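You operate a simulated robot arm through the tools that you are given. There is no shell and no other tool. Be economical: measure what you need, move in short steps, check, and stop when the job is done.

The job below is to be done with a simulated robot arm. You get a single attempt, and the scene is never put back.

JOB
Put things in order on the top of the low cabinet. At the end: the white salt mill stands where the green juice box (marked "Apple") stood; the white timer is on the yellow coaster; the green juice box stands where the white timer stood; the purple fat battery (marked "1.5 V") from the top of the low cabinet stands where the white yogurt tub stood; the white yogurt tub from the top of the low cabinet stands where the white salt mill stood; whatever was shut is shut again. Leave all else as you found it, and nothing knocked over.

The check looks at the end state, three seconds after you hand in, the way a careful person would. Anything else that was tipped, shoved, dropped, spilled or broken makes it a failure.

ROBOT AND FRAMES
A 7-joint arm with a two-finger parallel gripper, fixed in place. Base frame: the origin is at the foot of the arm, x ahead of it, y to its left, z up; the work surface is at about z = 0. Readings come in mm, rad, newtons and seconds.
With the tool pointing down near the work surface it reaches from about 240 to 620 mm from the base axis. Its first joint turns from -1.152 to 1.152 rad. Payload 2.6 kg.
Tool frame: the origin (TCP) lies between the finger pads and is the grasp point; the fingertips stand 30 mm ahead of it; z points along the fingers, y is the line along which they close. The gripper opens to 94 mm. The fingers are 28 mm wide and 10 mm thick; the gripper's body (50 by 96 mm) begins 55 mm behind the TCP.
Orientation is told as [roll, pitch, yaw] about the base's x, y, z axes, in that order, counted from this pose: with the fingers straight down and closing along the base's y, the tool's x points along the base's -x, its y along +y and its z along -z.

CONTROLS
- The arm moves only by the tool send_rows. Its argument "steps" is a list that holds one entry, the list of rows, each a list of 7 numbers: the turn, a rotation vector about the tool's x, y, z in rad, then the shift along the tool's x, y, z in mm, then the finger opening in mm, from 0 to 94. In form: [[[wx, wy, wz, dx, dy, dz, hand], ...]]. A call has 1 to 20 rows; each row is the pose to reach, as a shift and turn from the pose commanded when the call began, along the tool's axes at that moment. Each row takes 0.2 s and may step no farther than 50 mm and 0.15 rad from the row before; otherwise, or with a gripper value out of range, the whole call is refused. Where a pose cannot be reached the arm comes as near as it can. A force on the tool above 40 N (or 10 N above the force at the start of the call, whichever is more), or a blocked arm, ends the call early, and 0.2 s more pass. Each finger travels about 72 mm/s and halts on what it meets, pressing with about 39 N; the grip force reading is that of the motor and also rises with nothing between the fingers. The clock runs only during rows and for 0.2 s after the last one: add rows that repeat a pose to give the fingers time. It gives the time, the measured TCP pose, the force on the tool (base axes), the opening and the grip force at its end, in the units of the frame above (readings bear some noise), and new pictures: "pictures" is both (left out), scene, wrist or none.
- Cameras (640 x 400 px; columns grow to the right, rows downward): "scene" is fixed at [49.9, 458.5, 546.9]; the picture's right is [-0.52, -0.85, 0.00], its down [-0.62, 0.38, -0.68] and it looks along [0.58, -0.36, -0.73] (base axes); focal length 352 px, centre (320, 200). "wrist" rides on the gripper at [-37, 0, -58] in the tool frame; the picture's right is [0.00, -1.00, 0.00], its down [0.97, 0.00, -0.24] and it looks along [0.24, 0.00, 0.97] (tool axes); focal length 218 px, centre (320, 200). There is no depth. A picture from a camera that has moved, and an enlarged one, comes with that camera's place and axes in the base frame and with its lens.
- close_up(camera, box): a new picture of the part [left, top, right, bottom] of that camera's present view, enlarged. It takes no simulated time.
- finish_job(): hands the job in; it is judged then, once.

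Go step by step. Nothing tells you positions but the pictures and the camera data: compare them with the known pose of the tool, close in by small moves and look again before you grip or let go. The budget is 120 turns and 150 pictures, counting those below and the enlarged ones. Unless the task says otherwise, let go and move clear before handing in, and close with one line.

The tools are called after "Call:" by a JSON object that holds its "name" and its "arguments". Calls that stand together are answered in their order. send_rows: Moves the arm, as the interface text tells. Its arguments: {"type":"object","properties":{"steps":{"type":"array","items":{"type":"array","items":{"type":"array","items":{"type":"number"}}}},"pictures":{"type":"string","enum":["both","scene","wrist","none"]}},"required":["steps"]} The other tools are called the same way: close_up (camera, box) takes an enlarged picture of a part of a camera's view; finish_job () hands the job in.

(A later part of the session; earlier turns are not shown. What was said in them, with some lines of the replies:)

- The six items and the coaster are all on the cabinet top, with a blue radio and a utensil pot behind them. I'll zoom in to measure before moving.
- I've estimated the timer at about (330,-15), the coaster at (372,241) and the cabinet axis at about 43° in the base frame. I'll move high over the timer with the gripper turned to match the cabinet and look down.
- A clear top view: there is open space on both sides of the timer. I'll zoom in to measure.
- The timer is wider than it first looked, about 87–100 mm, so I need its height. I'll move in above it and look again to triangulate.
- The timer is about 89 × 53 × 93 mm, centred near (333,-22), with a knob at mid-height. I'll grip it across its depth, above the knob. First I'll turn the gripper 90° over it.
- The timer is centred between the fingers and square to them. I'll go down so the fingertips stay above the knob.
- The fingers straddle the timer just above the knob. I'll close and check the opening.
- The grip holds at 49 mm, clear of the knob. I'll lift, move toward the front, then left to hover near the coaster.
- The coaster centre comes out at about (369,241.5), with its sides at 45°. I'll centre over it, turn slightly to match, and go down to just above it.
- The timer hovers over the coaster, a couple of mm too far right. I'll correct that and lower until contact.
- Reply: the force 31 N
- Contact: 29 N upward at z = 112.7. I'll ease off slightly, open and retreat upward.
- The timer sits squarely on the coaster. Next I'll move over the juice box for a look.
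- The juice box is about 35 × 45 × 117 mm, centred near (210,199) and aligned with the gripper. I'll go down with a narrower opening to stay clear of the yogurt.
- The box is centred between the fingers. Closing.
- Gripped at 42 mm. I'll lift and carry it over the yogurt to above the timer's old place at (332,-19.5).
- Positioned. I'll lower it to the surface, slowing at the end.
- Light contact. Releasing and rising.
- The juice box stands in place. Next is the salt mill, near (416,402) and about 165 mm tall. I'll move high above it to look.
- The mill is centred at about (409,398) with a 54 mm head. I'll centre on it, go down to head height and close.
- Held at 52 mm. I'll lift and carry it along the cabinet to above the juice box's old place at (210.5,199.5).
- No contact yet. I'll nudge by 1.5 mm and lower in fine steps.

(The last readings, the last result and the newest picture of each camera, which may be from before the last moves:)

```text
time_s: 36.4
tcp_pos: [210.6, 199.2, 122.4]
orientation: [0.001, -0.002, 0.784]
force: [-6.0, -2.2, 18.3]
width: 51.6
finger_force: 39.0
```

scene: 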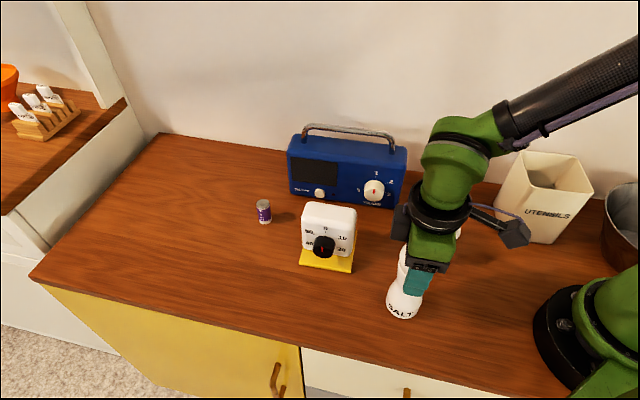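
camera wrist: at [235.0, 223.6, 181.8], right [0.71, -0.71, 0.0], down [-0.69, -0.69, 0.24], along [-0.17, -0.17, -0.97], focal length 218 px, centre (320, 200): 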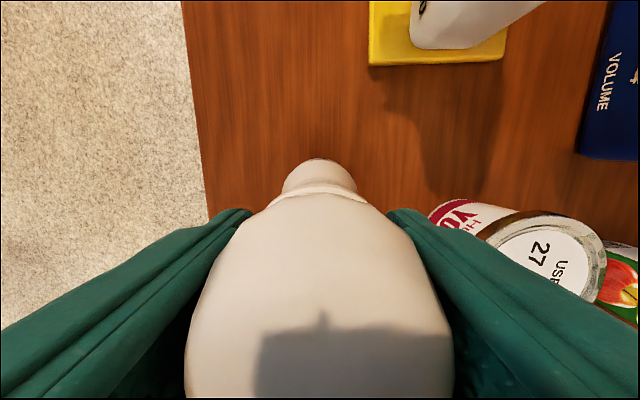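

Contact. Releasing and rising.

Call:
{"name": "send_rows", "arguments": {"steps": [[[0, 0, 0, 0, 0, -0.6, 50], [0, 0, 0, 0, 0, -0.6, 60], [0, 0, 0, 0, 0, -0.6, 72], [0, 0, 0, 0, 0, -0.6, 86], [0, 0, 0, 0, 0, -0.6, 90], [0, 0, 0, 0, 0, -40, 90], [0, 0, 0, 0, 0, -85, 90], [0, 0, 0, 0, 0, -125, 90], [0, 0, 0, 0, 0, -125, 90]]]}}

Call:
{"name": "close_up", "arguments": {"camera": "scene", "box": [340, 180, 480, 340]}}

```text
time_s: 38.4
tcp_pos: [211.1, 198.9, 245.3]
orientation: [-0.001, -0.001, 0.785]
force: [-0.4, 0.3, -0.1]
width: 90.2
finger_force: 0.1
camera wrist: at [237.2, 224.2, 303.2], right [0.71, -0.71, 0.0], down [-0.69, -0.69, 0.24], along [-0.17, -0.17, -0.97], focal length 218 px, centre (320, 200)
```

scene: 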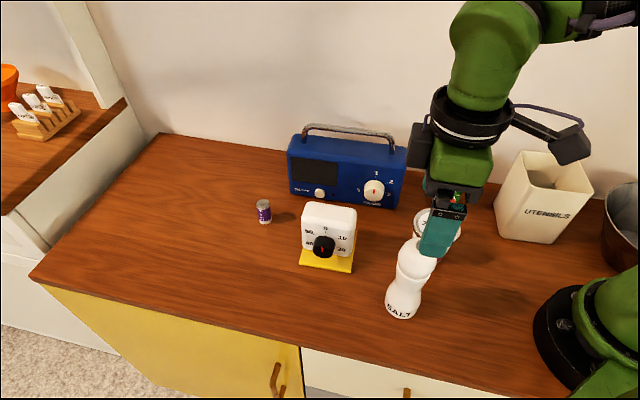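
wrist: 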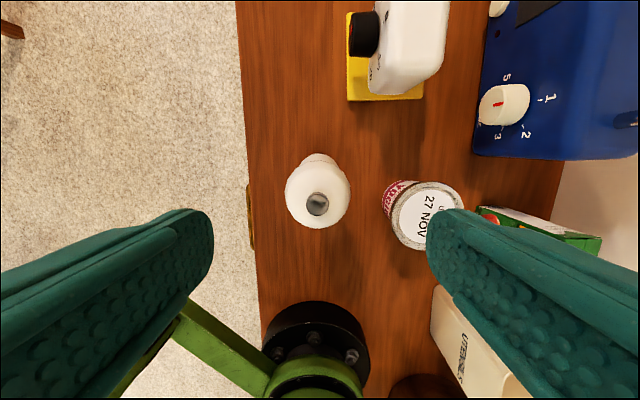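

```text
2.50 times, centred on (410, 260) of scene
camera zoom: at [49.9, 458.5, 546.9], right [-0.52, -0.85, 0.0], down [-0.62, 0.38, -0.68], along [0.58, -0.36, -0.73], focal length 880 px, centre (95, 50)
```

zoom: 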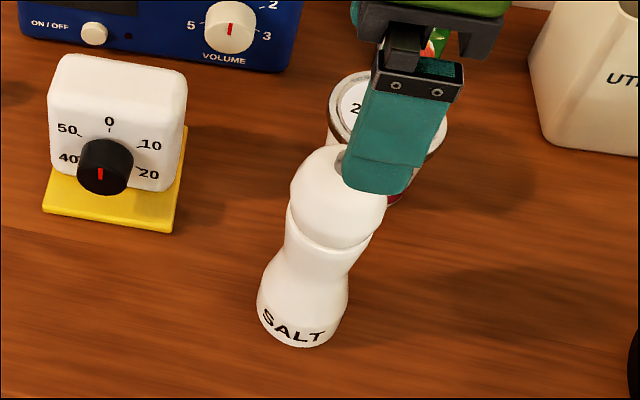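

The mill stands upright at the juice box's old place. Next I'll move above the yogurt.

Call:
{"name": "send_rows", "arguments": {"steps": [[[0, 0, 0, 14, -38, 0, 94], [0, 0, 0, 28, -76, 0, 94], [0, 0, 0, 43, -115, 0, 94], [0, 0, 0, 43, -115, 0, 94]]], "pictures": "wrist"}}

Call:
{"name": "close_up", "arguments": {"camera": "wrist", "box": [220, 110, 420, 235]}}

Call:
{"name": "close_up", "arguments": {"camera": "scene", "box": [390, 180, 490, 280]}}

```text
time_s: 39.4
tcp_pos: [262.8, 89.5, 249.0]
orientation: [0.0, 0.001, 0.785]
force: [-0.4, -0.1, -0.5]
width: 94.2
finger_force: 0.1
camera wrist: at [288.9, 114.9, 305.7], right [0.71, -0.71, 0.0], down [-0.69, -0.69, 0.24], along [-0.17, -0.17, -0.97], focal length 218 px, centre (320, 200)
```

wrist: 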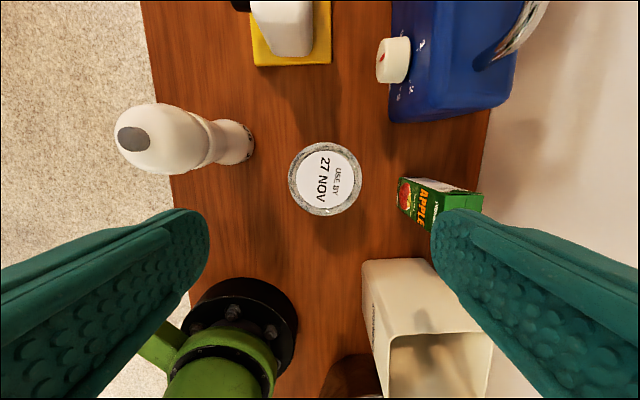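

```text
3.20 times, centred on (320, 172) of wrist
camera zoom: at [288.9, 114.9, 305.7], right [0.71, -0.71, 0.0], down [-0.69, -0.69, 0.24], along [-0.17, -0.17, -0.97], focal length 698 px, centre (320, 288)
```

zoom: 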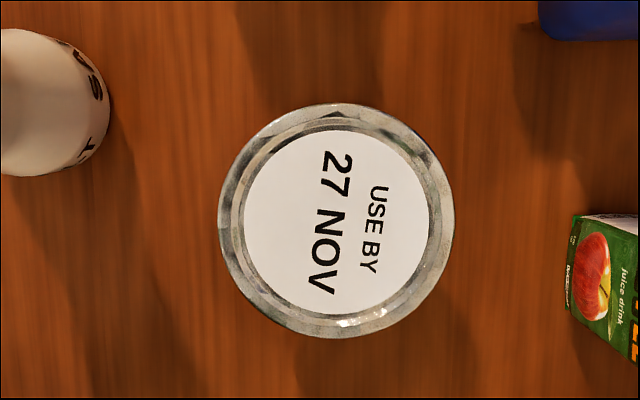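

```text
4.00 times, centred on (440, 230) of scene
camera zoom: at [49.9, 458.5, 546.9], right [-0.52, -0.85, 0.0], down [-0.62, 0.38, -0.68], along [0.58, -0.36, -0.73], focal length 1408 px, centre (-160, 80)
```

zoom: 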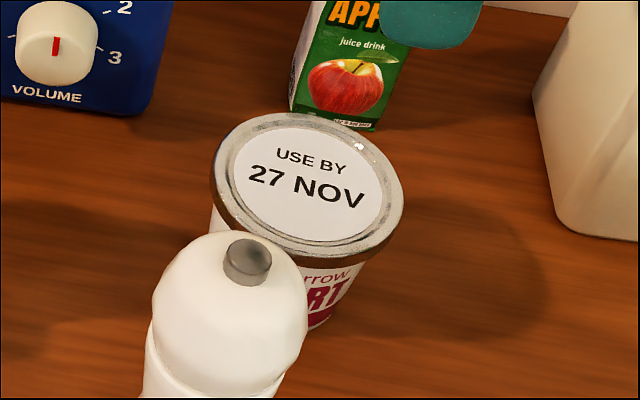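

The yogurt lid is centred at about (268,87), 79 mm wide and 75 mm high. I'll centre on it and stop with the tips just above the lid to check.

Call:
{"name": "send_rows", "arguments": {"steps": [[[0, 0, 0, -2, -5.3, 20, 94], [0, 0, 0, -2, -5.3, 60, 94], [0, 0, 0, -2, -5.3, 100, 94], [0, 0, 0, -2, -5.3, 130, 94], [0, 0, 0, -2, -5.3, 130, 94]]], "pictures": "wrist"}}

```text
time_s: 40.6
tcp_pos: [267.1, 86.3, 116.9]
orientation: [0.0, 0.0, 0.785]
force: [0.2, -0.4, -0.6]
width: 93.9
finger_force: 0.1
camera wrist: at [293.9, 110.9, 174.7], right [0.71, -0.71, 0.0], down [-0.69, -0.69, 0.24], along [-0.17, -0.17, -0.97], focal length 218 px, centre (320, 200)
```

wrist: 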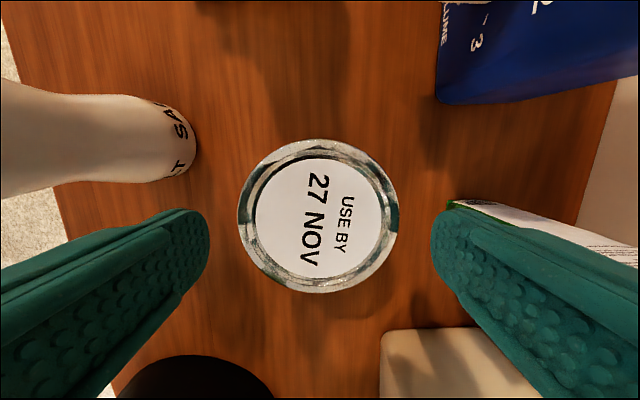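

Centred. Going down and closing.

Call:
{"name": "send_rows", "arguments": {"steps": [[[0, 0, 0, 0, 0.7, 20, 94], [0, 0, 0, 0, 0.7, 40, 94], [0, 0, 0, 0, 0.7, 54, 94], [0, 0, 0, 0, 0.7, 54, 94], [0, 0, 0, 0, 0.7, 54, 84], [0, 0, 0, 0, 0.7, 54, 74], [0, 0, 0, 0, 0.7, 54, 66], [0, 0, 0, 0, 0.7, 54, 66]]]}}

```text
time_s: 42.4
tcp_pos: [266.8, 86.0, 63.8]
orientation: [-0.003, 0.0, 0.786]
force: [-0.4, 0.0, 0.5]
width: 77.3
finger_force: 38.9
camera wrist: at [293.0, 111.7, 120.6], right [0.71, -0.71, 0.0], down [-0.69, -0.69, 0.24], along [-0.17, -0.17, -0.97], focal length 218 px, centre (320, 200)
```

scene: 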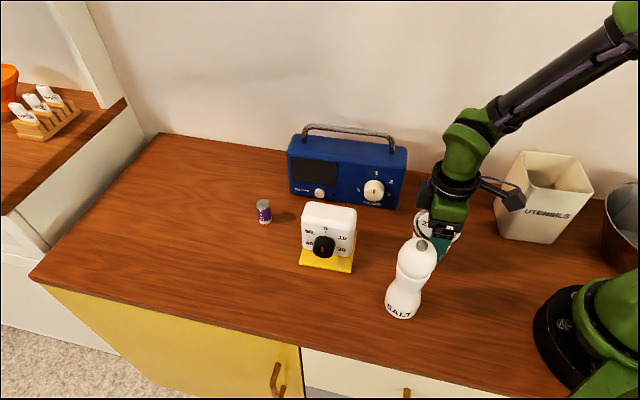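
wrist: 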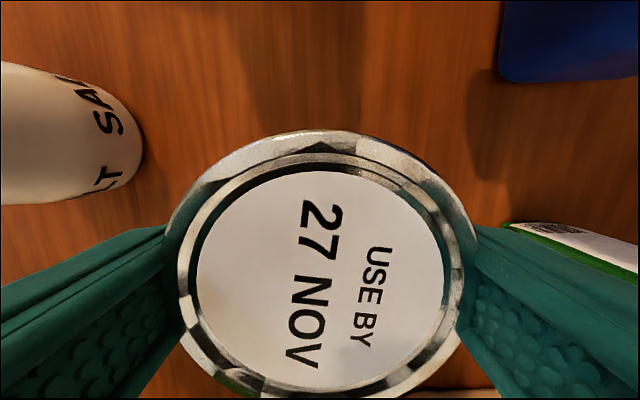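

Gripped at 77 mm on the rim. I'll lift it well clear and carry it to the mill's old place at (408.5,397).

Call:
{"name": "send_rows", "arguments": {"steps": [[[0, 0, 0, 0, 0, -12, 66], [0, 0, 0, 0, 0, -45, 66], [0, 0, 0, 0, 0, -90, 66], [0, 0, 0, 0, 0, -130, 66], [0, 0, 0, 0, 0, -150, 66], [0, 0, 0, -40, 15, -150, 66], [0, 0, 0, -80, 30, -150, 66], [0, 0, 0, -120, 45, -150, 66], [0, 0, 0, -160, 60, -150, 66], [0, 0, 0, -200, 75, -150, 66], [0, 0, 0, -240, 90, -150, 66], [0, 0, 0, -280, 105, -150, 66], [0, 0, 0, -320, 119.6, -150, 66], [0, 0, 0, -320, 119.6, -150, 66]]]}}

```text
time_s: 45.4
tcp_pos: [406.4, 396.6, 214.7]
orientation: [-0.001, 0.001, 0.788]
force: [-0.9, 0.4, -1.8]
width: 77.2
finger_force: 38.7
camera wrist: at [432.7, 421.3, 272.6], right [0.71, -0.71, 0.0], down [-0.69, -0.69, 0.24], along [-0.17, -0.17, -0.97], focal length 218 px, centre (320, 200)
```

scene: 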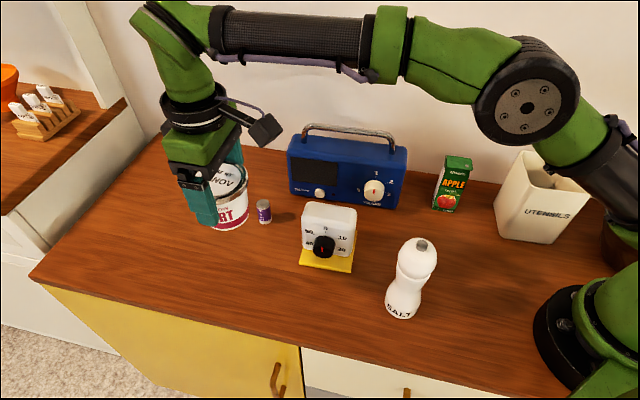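
wrist: 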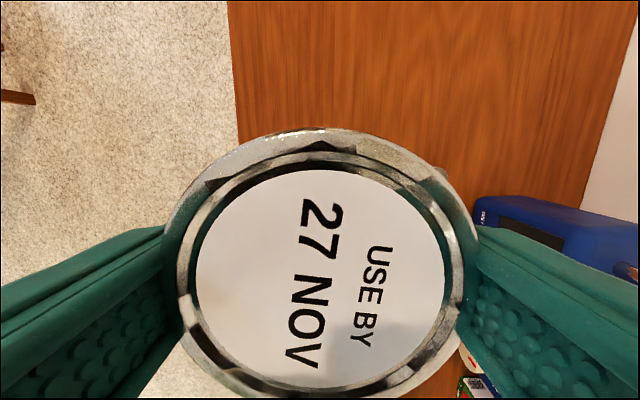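

The battery is about 114 mm behind, so there is clearance. Lowering the yogurt.

Call:
{"name": "send_rows", "arguments": {"steps": [[[0, 0, 0, -1, -1, 40, 66], [0, 0, 0, -1, -1, 80, 66], [0, 0, 0, -1, -1, 120, 66], [0, 0, 0, -1, -1, 138, 66], [0, 0, 0, -1, -1, 145, 66], [0, 0, 0, -1, -1, 148, 66], [0, 0, 0, -1, -1, 149.5, 66]]]}}

Call:
{"name": "close_up", "arguments": {"camera": "scene", "box": [160, 150, 320, 300]}}

```text
time_s: 47.0
tcp_pos: [408.2, 396.2, 64.5]
orientation: [-0.001, -0.002, 0.786]
force: [0.3, 0.4, -1.8]
width: 77.4
finger_force: 39.1
camera wrist: at [434.7, 422.3, 122.1], right [0.71, -0.71, 0.0], down [-0.69, -0.69, 0.24], along [-0.17, -0.17, -0.97], focal length 218 px, centre (320, 200)
```

scene: 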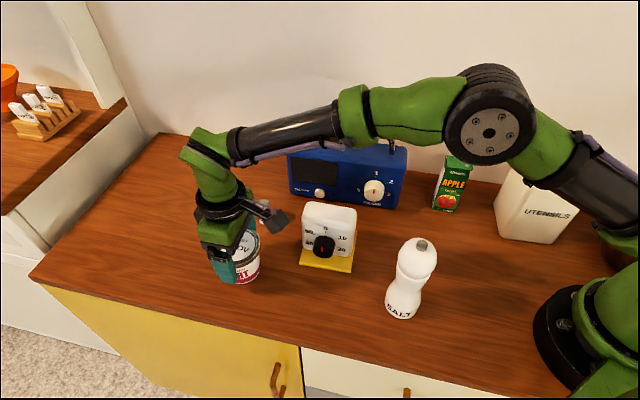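
wrist: 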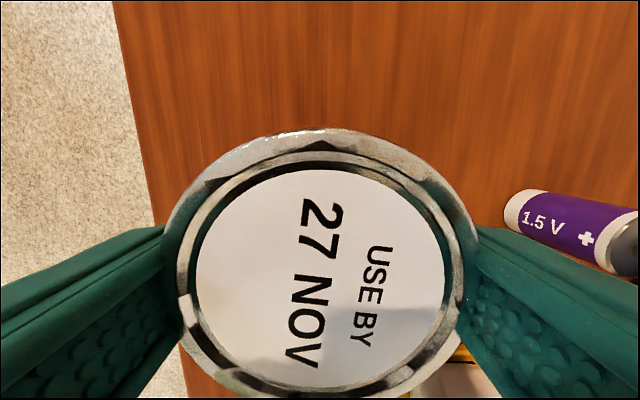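

```text
2.67 times, centred on (240, 225) of scene
camera zoom: at [49.9, 458.5, 546.9], right [-0.52, -0.85, 0.0], down [-0.62, 0.38, -0.68], along [0.58, -0.36, -0.73], focal length 938 px, centre (533, 133)
```

zoom: 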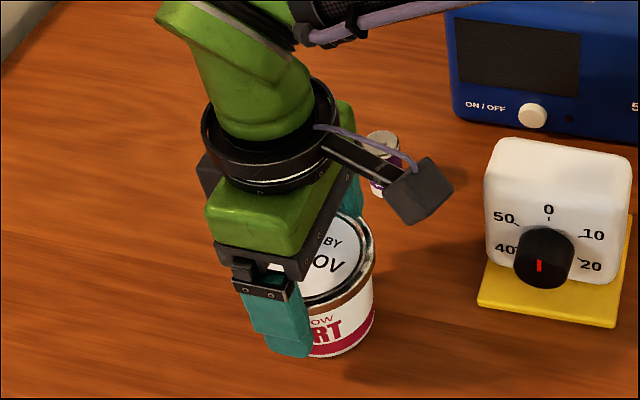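

Call:
{"name": "send_rows", "arguments": {"steps": [[[0, 0, 0, 0, 0, 0.7, 66], [0, 0, 0, 0, 0, 1.3, 66], [0, 0, 0, 0, 0, 1.3, 66]]], "pictures": "none"}}

```text
time_s: 47.8
tcp_pos: [408.4, 396.7, 62.6]
orientation: [0.0, -0.001, 0.785]
force: [0.0, 0.0, -1.2]
width: 77.2
finger_force: 39.1
```

Call:
{"name": "send_rows", "arguments": {"steps": [[[0, 0, 0, 0, 0, 0.5, 66], [0, 0, 0, 0, 0, 1, 66], [0, 0, 0, 0, 0, 1, 66]]], "pictures": "none"}}

```text
time_s: 48.6
tcp_pos: [409.5, 396.7, 62.4]
orientation: [0.0, -0.001, 0.786]
force: [0.7, 0.3, 5.4]
width: 77.1
finger_force: 38.6
```

Contact. Releasing and rising, then a look at the battery.

Call:
{"name": "send_rows", "arguments": {"steps": [[[0, 0, 0, 0, 0, 0, 78], [0, 0, 0, 0, 0, 0, 86], [0, 0, 0, 0, 0, 0, 94], [0, 0, 0, 0, 0, 0, 94], [0, 0, 0, 0, 0, -30, 94], [0, 0, 0, 0, 0, -70, 94], [0, 0, 0, 0, 0, -110, 94], [0, 0, 0, 0, -35, -145, 94], [0, 0, 0, 0, -80, -150, 94], [0, 0, 0, 0, -80, -150, 94]]]}}

Call:
{"name": "close_up", "arguments": {"camera": "wrist", "box": [270, 110, 470, 235]}}

```text
time_s: 50.8
tcp_pos: [465.1, 341.1, 210.1]
orientation: [-0.001, 0.002, 0.784]
force: [0.0, -0.2, -0.1]
width: 93.9
finger_force: 0.0
camera wrist: at [491.3, 366.2, 268.5], right [0.71, -0.71, 0.0], down [-0.69, -0.69, 0.24], along [-0.17, -0.17, -0.97], focal length 218 px, centre (320, 200)
```

scene: 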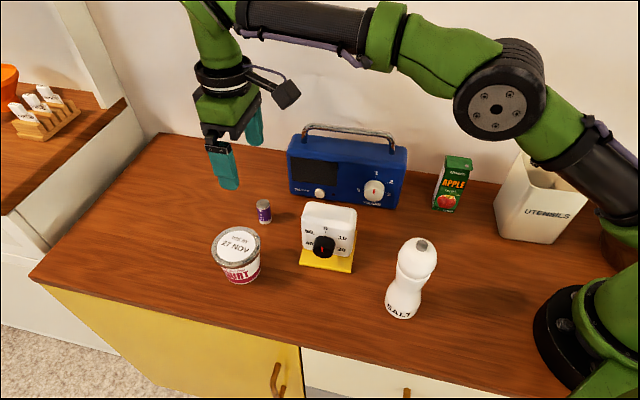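
wrist: 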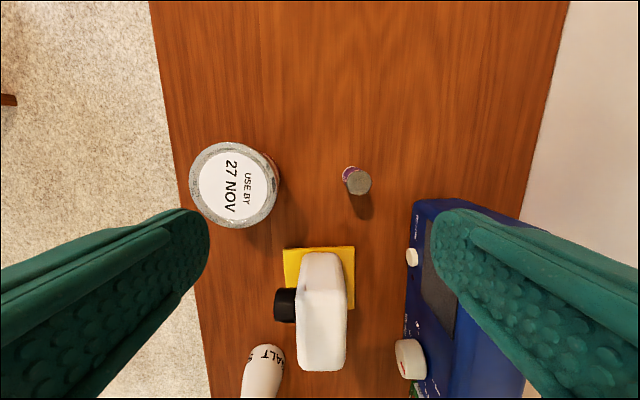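

```text
3.20 times, centred on (370, 172) of wrist
camera zoom: at [491.3, 366.2, 268.5], right [0.71, -0.71, 0.0], down [-0.69, -0.69, 0.24], along [-0.17, -0.17, -0.97], focal length 698 px, centre (160, 288)
```

zoom: 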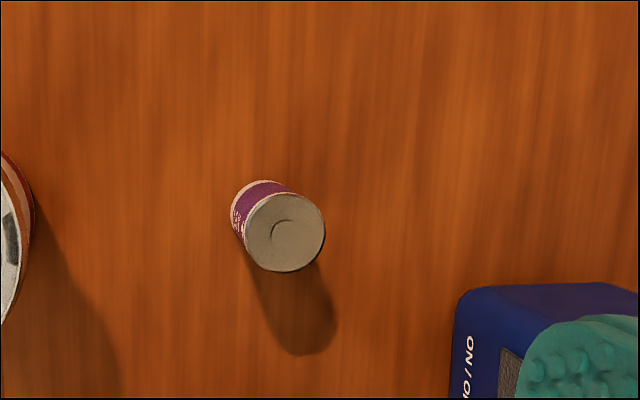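

The battery is near (493,314), about 25 mm across and 50 mm tall. The radio corner and the yogurt are clear of the gripper. I'll centre and go partway down to check.

Call:
{"name": "send_rows", "arguments": {"steps": [[[0, 0, 0, -0.7, -39.3, 0, 60], [0, 0, 0, -0.7, -39.3, 40, 50], [0, 0, 0, -0.7, -39.3, 80, 50], [0, 0, 0, -0.7, -39.3, 110, 50], [0, 0, 0, -0.7, -39.3, 110, 50]]]}}

```text
time_s: 52.0
tcp_pos: [494.6, 312.9, 100.8]
orientation: [0.0, 0.001, 0.784]
force: [-0.5, -0.2, 0.7]
width: 50.0
finger_force: 0.1
camera wrist: at [520.7, 337.9, 159.0], right [0.71, -0.71, 0.0], down [-0.69, -0.69, 0.24], along [-0.17, -0.17, -0.97], focal length 218 px, centre (320, 200)
```

scene: 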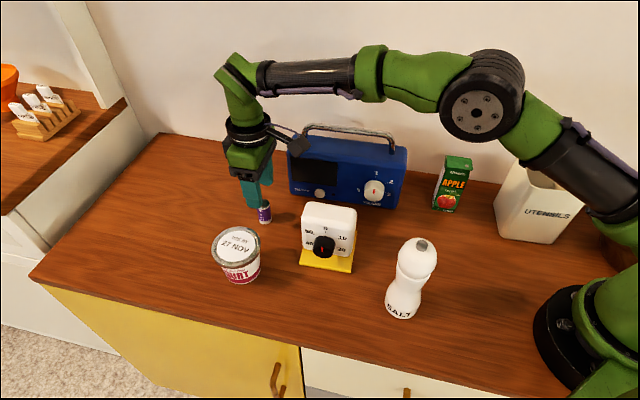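
wrist: 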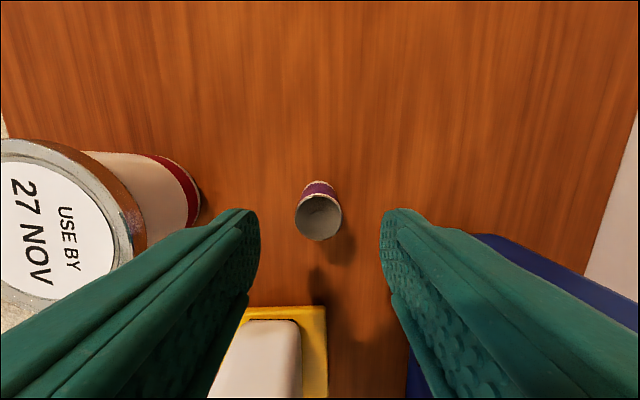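

Centred. Going down and closing.

Call:
{"name": "send_rows", "arguments": {"steps": [[[0, 0, 0, 0, 0.5, 30, 50], [0, 0, 0, 0, 0.5, 55, 50], [0, 0, 0, 0, 0.5, 63, 50], [0, 0, 0, 0, 0.5, 63, 40], [0, 0, 0, 0, 0.5, 63, 28], [0, 0, 0, 0, 0.5, 63, 18], [0, 0, 0, 0, 0.5, 63, 15], [0, 0, 0, 0, 0.5, 63, 15]]]}}

```text
time_s: 53.8
tcp_pos: [493.5, 313.2, 40.0]
orientation: [-0.001, 0.001, 0.785]
force: [-0.7, -0.7, -0.3]
width: 24.8
finger_force: 39.6
camera wrist: at [519.0, 338.4, 97.0], right [0.71, -0.71, 0.0], down [-0.69, -0.69, 0.24], along [-0.17, -0.17, -0.97], focal length 218 px, centre (320, 200)
```

scene: 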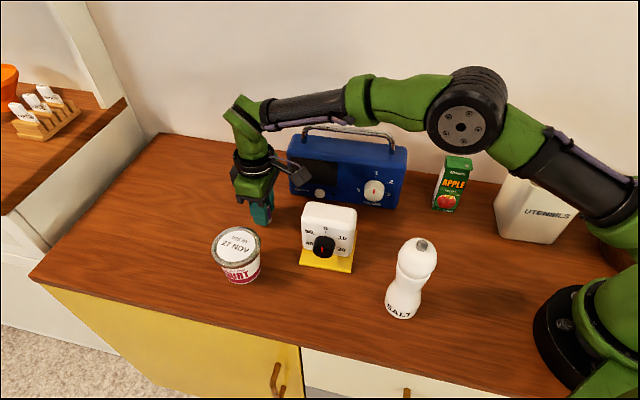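
wrist: 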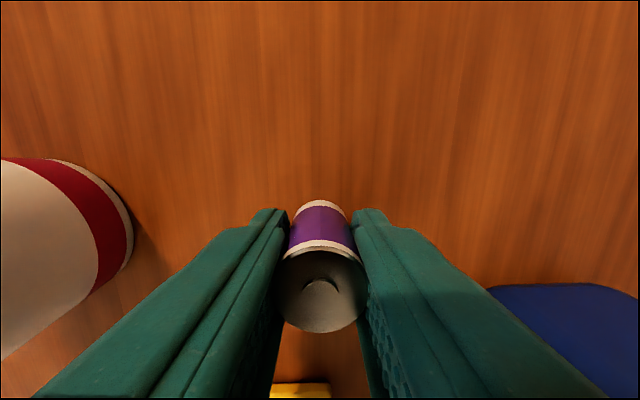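

Gripped at 24.8 mm. I'll lift and carry it to the yogurt's old place at (267,86.5).

Call:
{"name": "send_rows", "arguments": {"steps": [[[0, 0, 0, 0, 0, -15, 15], [0, 0, 0, 0, 0, -60, 15], [0, 0, 0, 0, 0, -105, 15], [0, 0, 0, 0, 0, -150, 15], [0, 0, 0, 40, 0, -160, 15], [0, 0, 0, 85, 0, -160, 15], [0, 0, 0, 130, 0, -160, 15], [0, 0, 0, 175, 0, -160, 15], [0, 0, 0, 220, 0, -160, 15], [0, 0, 0, 265, 0, -160, 15], [0, 0, 0, 300, 0, -160, 15], [0, 0, 0, 320.4, 0, -160, 15], [0, 0, 0, 320.4, 0, -160, 15]]]}}

```text
time_s: 56.6
tcp_pos: [264.7, 84.8, 198.2]
orientation: [-0.001, 0.0, 0.784]
force: [0.3, -0.4, -1.0]
width: 24.6
finger_force: 38.9
camera wrist: at [291.2, 111.7, 255.2], right [0.71, -0.71, 0.0], down [-0.69, -0.69, 0.24], along [-0.17, -0.17, -0.97], focal length 218 px, centre (320, 200)
```

scene: 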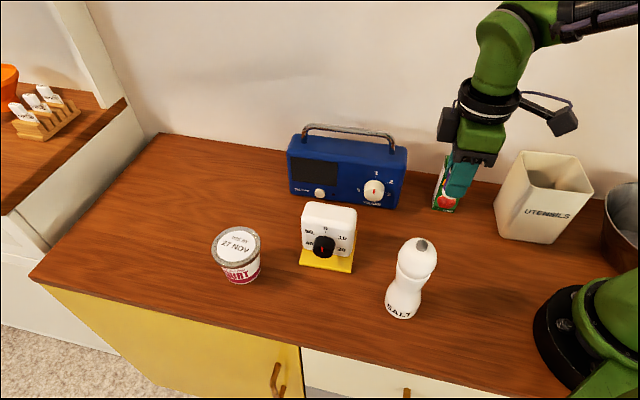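
wrist: 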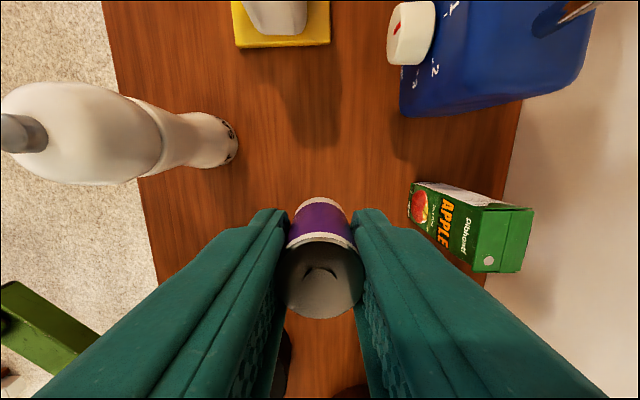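

I'll correct by about 3 mm and lower.

Call:
{"name": "send_rows", "arguments": {"steps": [[[0, 0, 0, -3, -0.6, 40, 15], [0, 0, 0, -3, -0.6, 80, 15], [0, 0, 0, -3, -0.6, 120, 15], [0, 0, 0, -3, -0.6, 145, 15], [0, 0, 0, -3, -0.6, 154, 15], [0, 0, 0, -3, -0.6, 157, 15], [0, 0, 0, -3, -0.6, 158, 15]]], "pictures": "scene"}}

```text
time_s: 58.2
tcp_pos: [270.0, 89.8, 39.8]
orientation: [-0.001, -0.004, 0.786]
force: [-5.8, 7.8, 23.8]
width: 24.4
finger_force: 39.4
```

scene: 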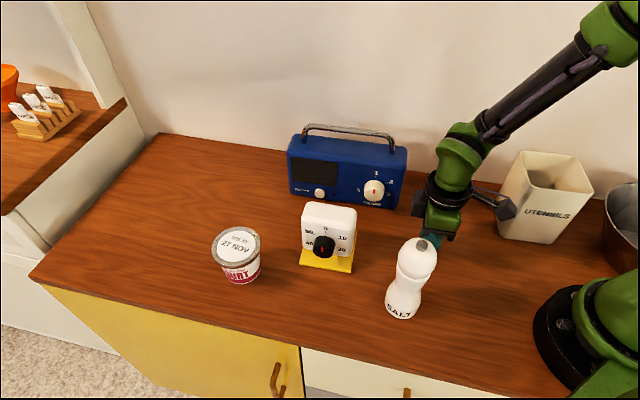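

In contact, but reading about 3 mm off. I'll raise slightly and re-read before setting it down.

Call:
{"name": "send_rows", "arguments": {"steps": [[[0, 0, 0, 0, 0, -3, 15], [0, 0, 0, 0, 0, -4, 15], [0, 0, 0, 0, 0, -4, 15]]], "pictures": "none"}}

```text
time_s: 59.0
tcp_pos: [269.1, 87.9, 44.2]
orientation: [0.0, 0.001, 0.785]
force: [-0.2, 0.5, -0.9]
width: 24.3
finger_force: 38.9
```

Call:
{"name": "send_rows", "arguments": {"steps": [[[0, 0, 0, 2, 0, 0, 15], [0, 0, 0, 2, 0, 2, 15], [0, 0, 0, 2, 0, 3, 15], [0, 0, 0, 2, 0, 3.5, 15]]], "pictures": "wrist"}}

```text
time_s: 60.0
tcp_pos: [267.4, 89.0, 41.1]
orientation: [0.0, 0.001, 0.786]
force: [-7.3, -5.8, 28.3]
width: 24.9
finger_force: 39.0
camera wrist: at [294.1, 112.5, 99.1], right [0.71, -0.71, 0.0], down [-0.69, -0.69, 0.24], along [-0.17, -0.17, -0.97], focal length 218 px, centre (320, 200)
```

wrist: 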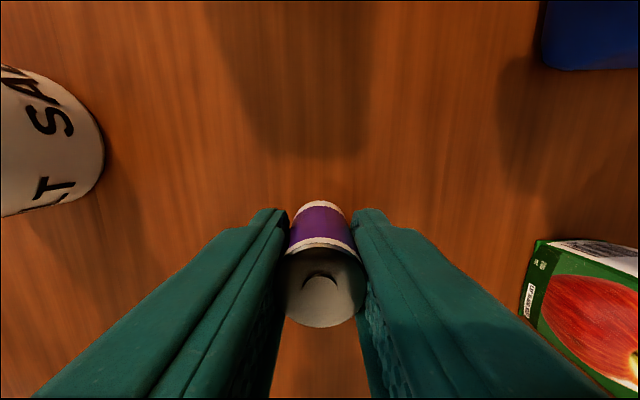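

The battery is on the surface within about 2 mm of the spot. I'll ease off, release and rise.

Call:
{"name": "send_rows", "arguments": {"steps": [[[0, 0, 0, 0, 0, -0.8, 20], [0, 0, 0, 0, 0, -0.8, 30], [0, 0, 0, 0, 0, -0.8, 42], [0, 0, 0, 0, 0, -0.8, 50], [0, 0, 0, 0, 0, -0.8, 50], [0, 0, 0, 0, 0, -35, 50], [0, 0, 0, 0, 0, -80, 50], [0, 0, 0, 0, 0, -125, 50], [0, 0, 0, 0, 0, -170, 60], [0, 0, 0, 0, 0, -200, 60], [0, 0, 0, 0, 0, -200, 60]]]}}

Call:
{"name": "close_up", "arguments": {"camera": "scene", "box": [370, 140, 530, 330]}}

```text
time_s: 62.4
tcp_pos: [268.2, 90.7, 240.9]
orientation: [-0.001, 0.0, 0.785]
force: [-1.3, 0.4, -0.8]
width: 60.0
finger_force: 0.1
camera wrist: at [294.4, 114.9, 299.2], right [0.71, -0.71, 0.0], down [-0.69, -0.69, 0.24], along [-0.17, -0.17, -0.97], focal length 218 px, centre (320, 200)
```

scene: 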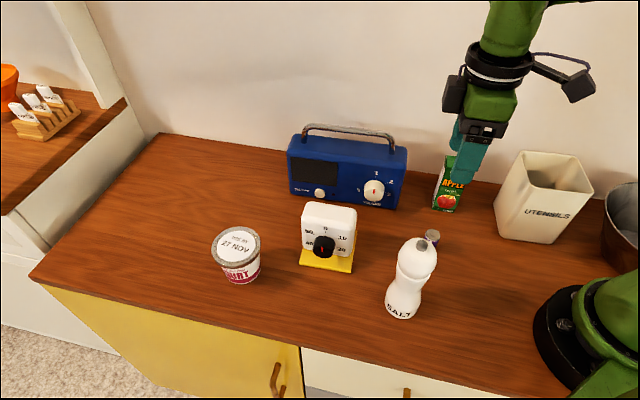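
wrist: 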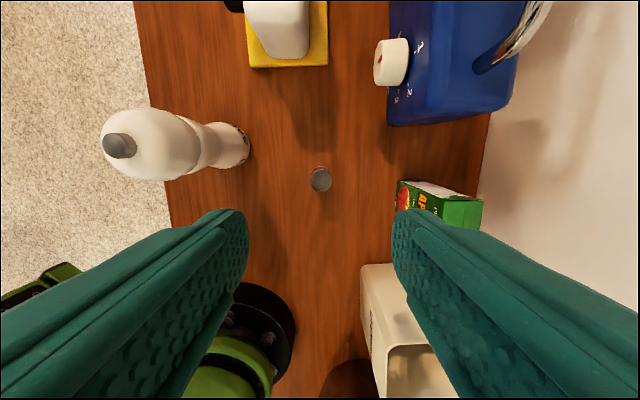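

```text
2.11 times, centred on (450, 235) of scene
camera zoom: at [49.9, 458.5, 546.9], right [-0.52, -0.85, 0.0], down [-0.62, 0.38, -0.68], along [0.58, -0.36, -0.73], focal length 741 px, centre (46, 126)
```

zoom: 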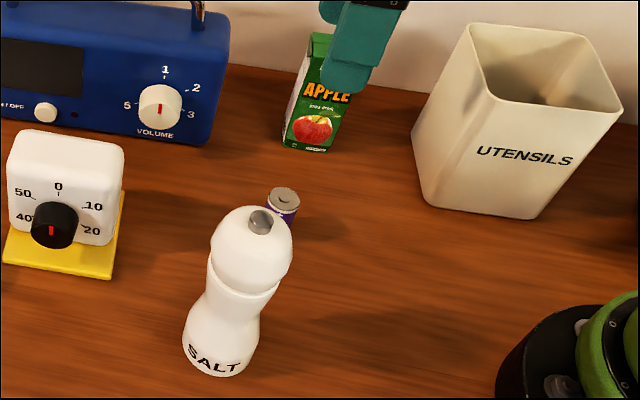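

All five items stand upright in their assigned places, nothing else has moved, and the gripper is empty and clear. Handing in.

Call:
{"name": "finish_job", "arguments": {}}

```text
The job is handed in.
```

The job is handed in: the mill, timer, juice box, battery and yogurt tub are all standing in their assigned places, nothing was knocked over, and no doors or drawers were opened.
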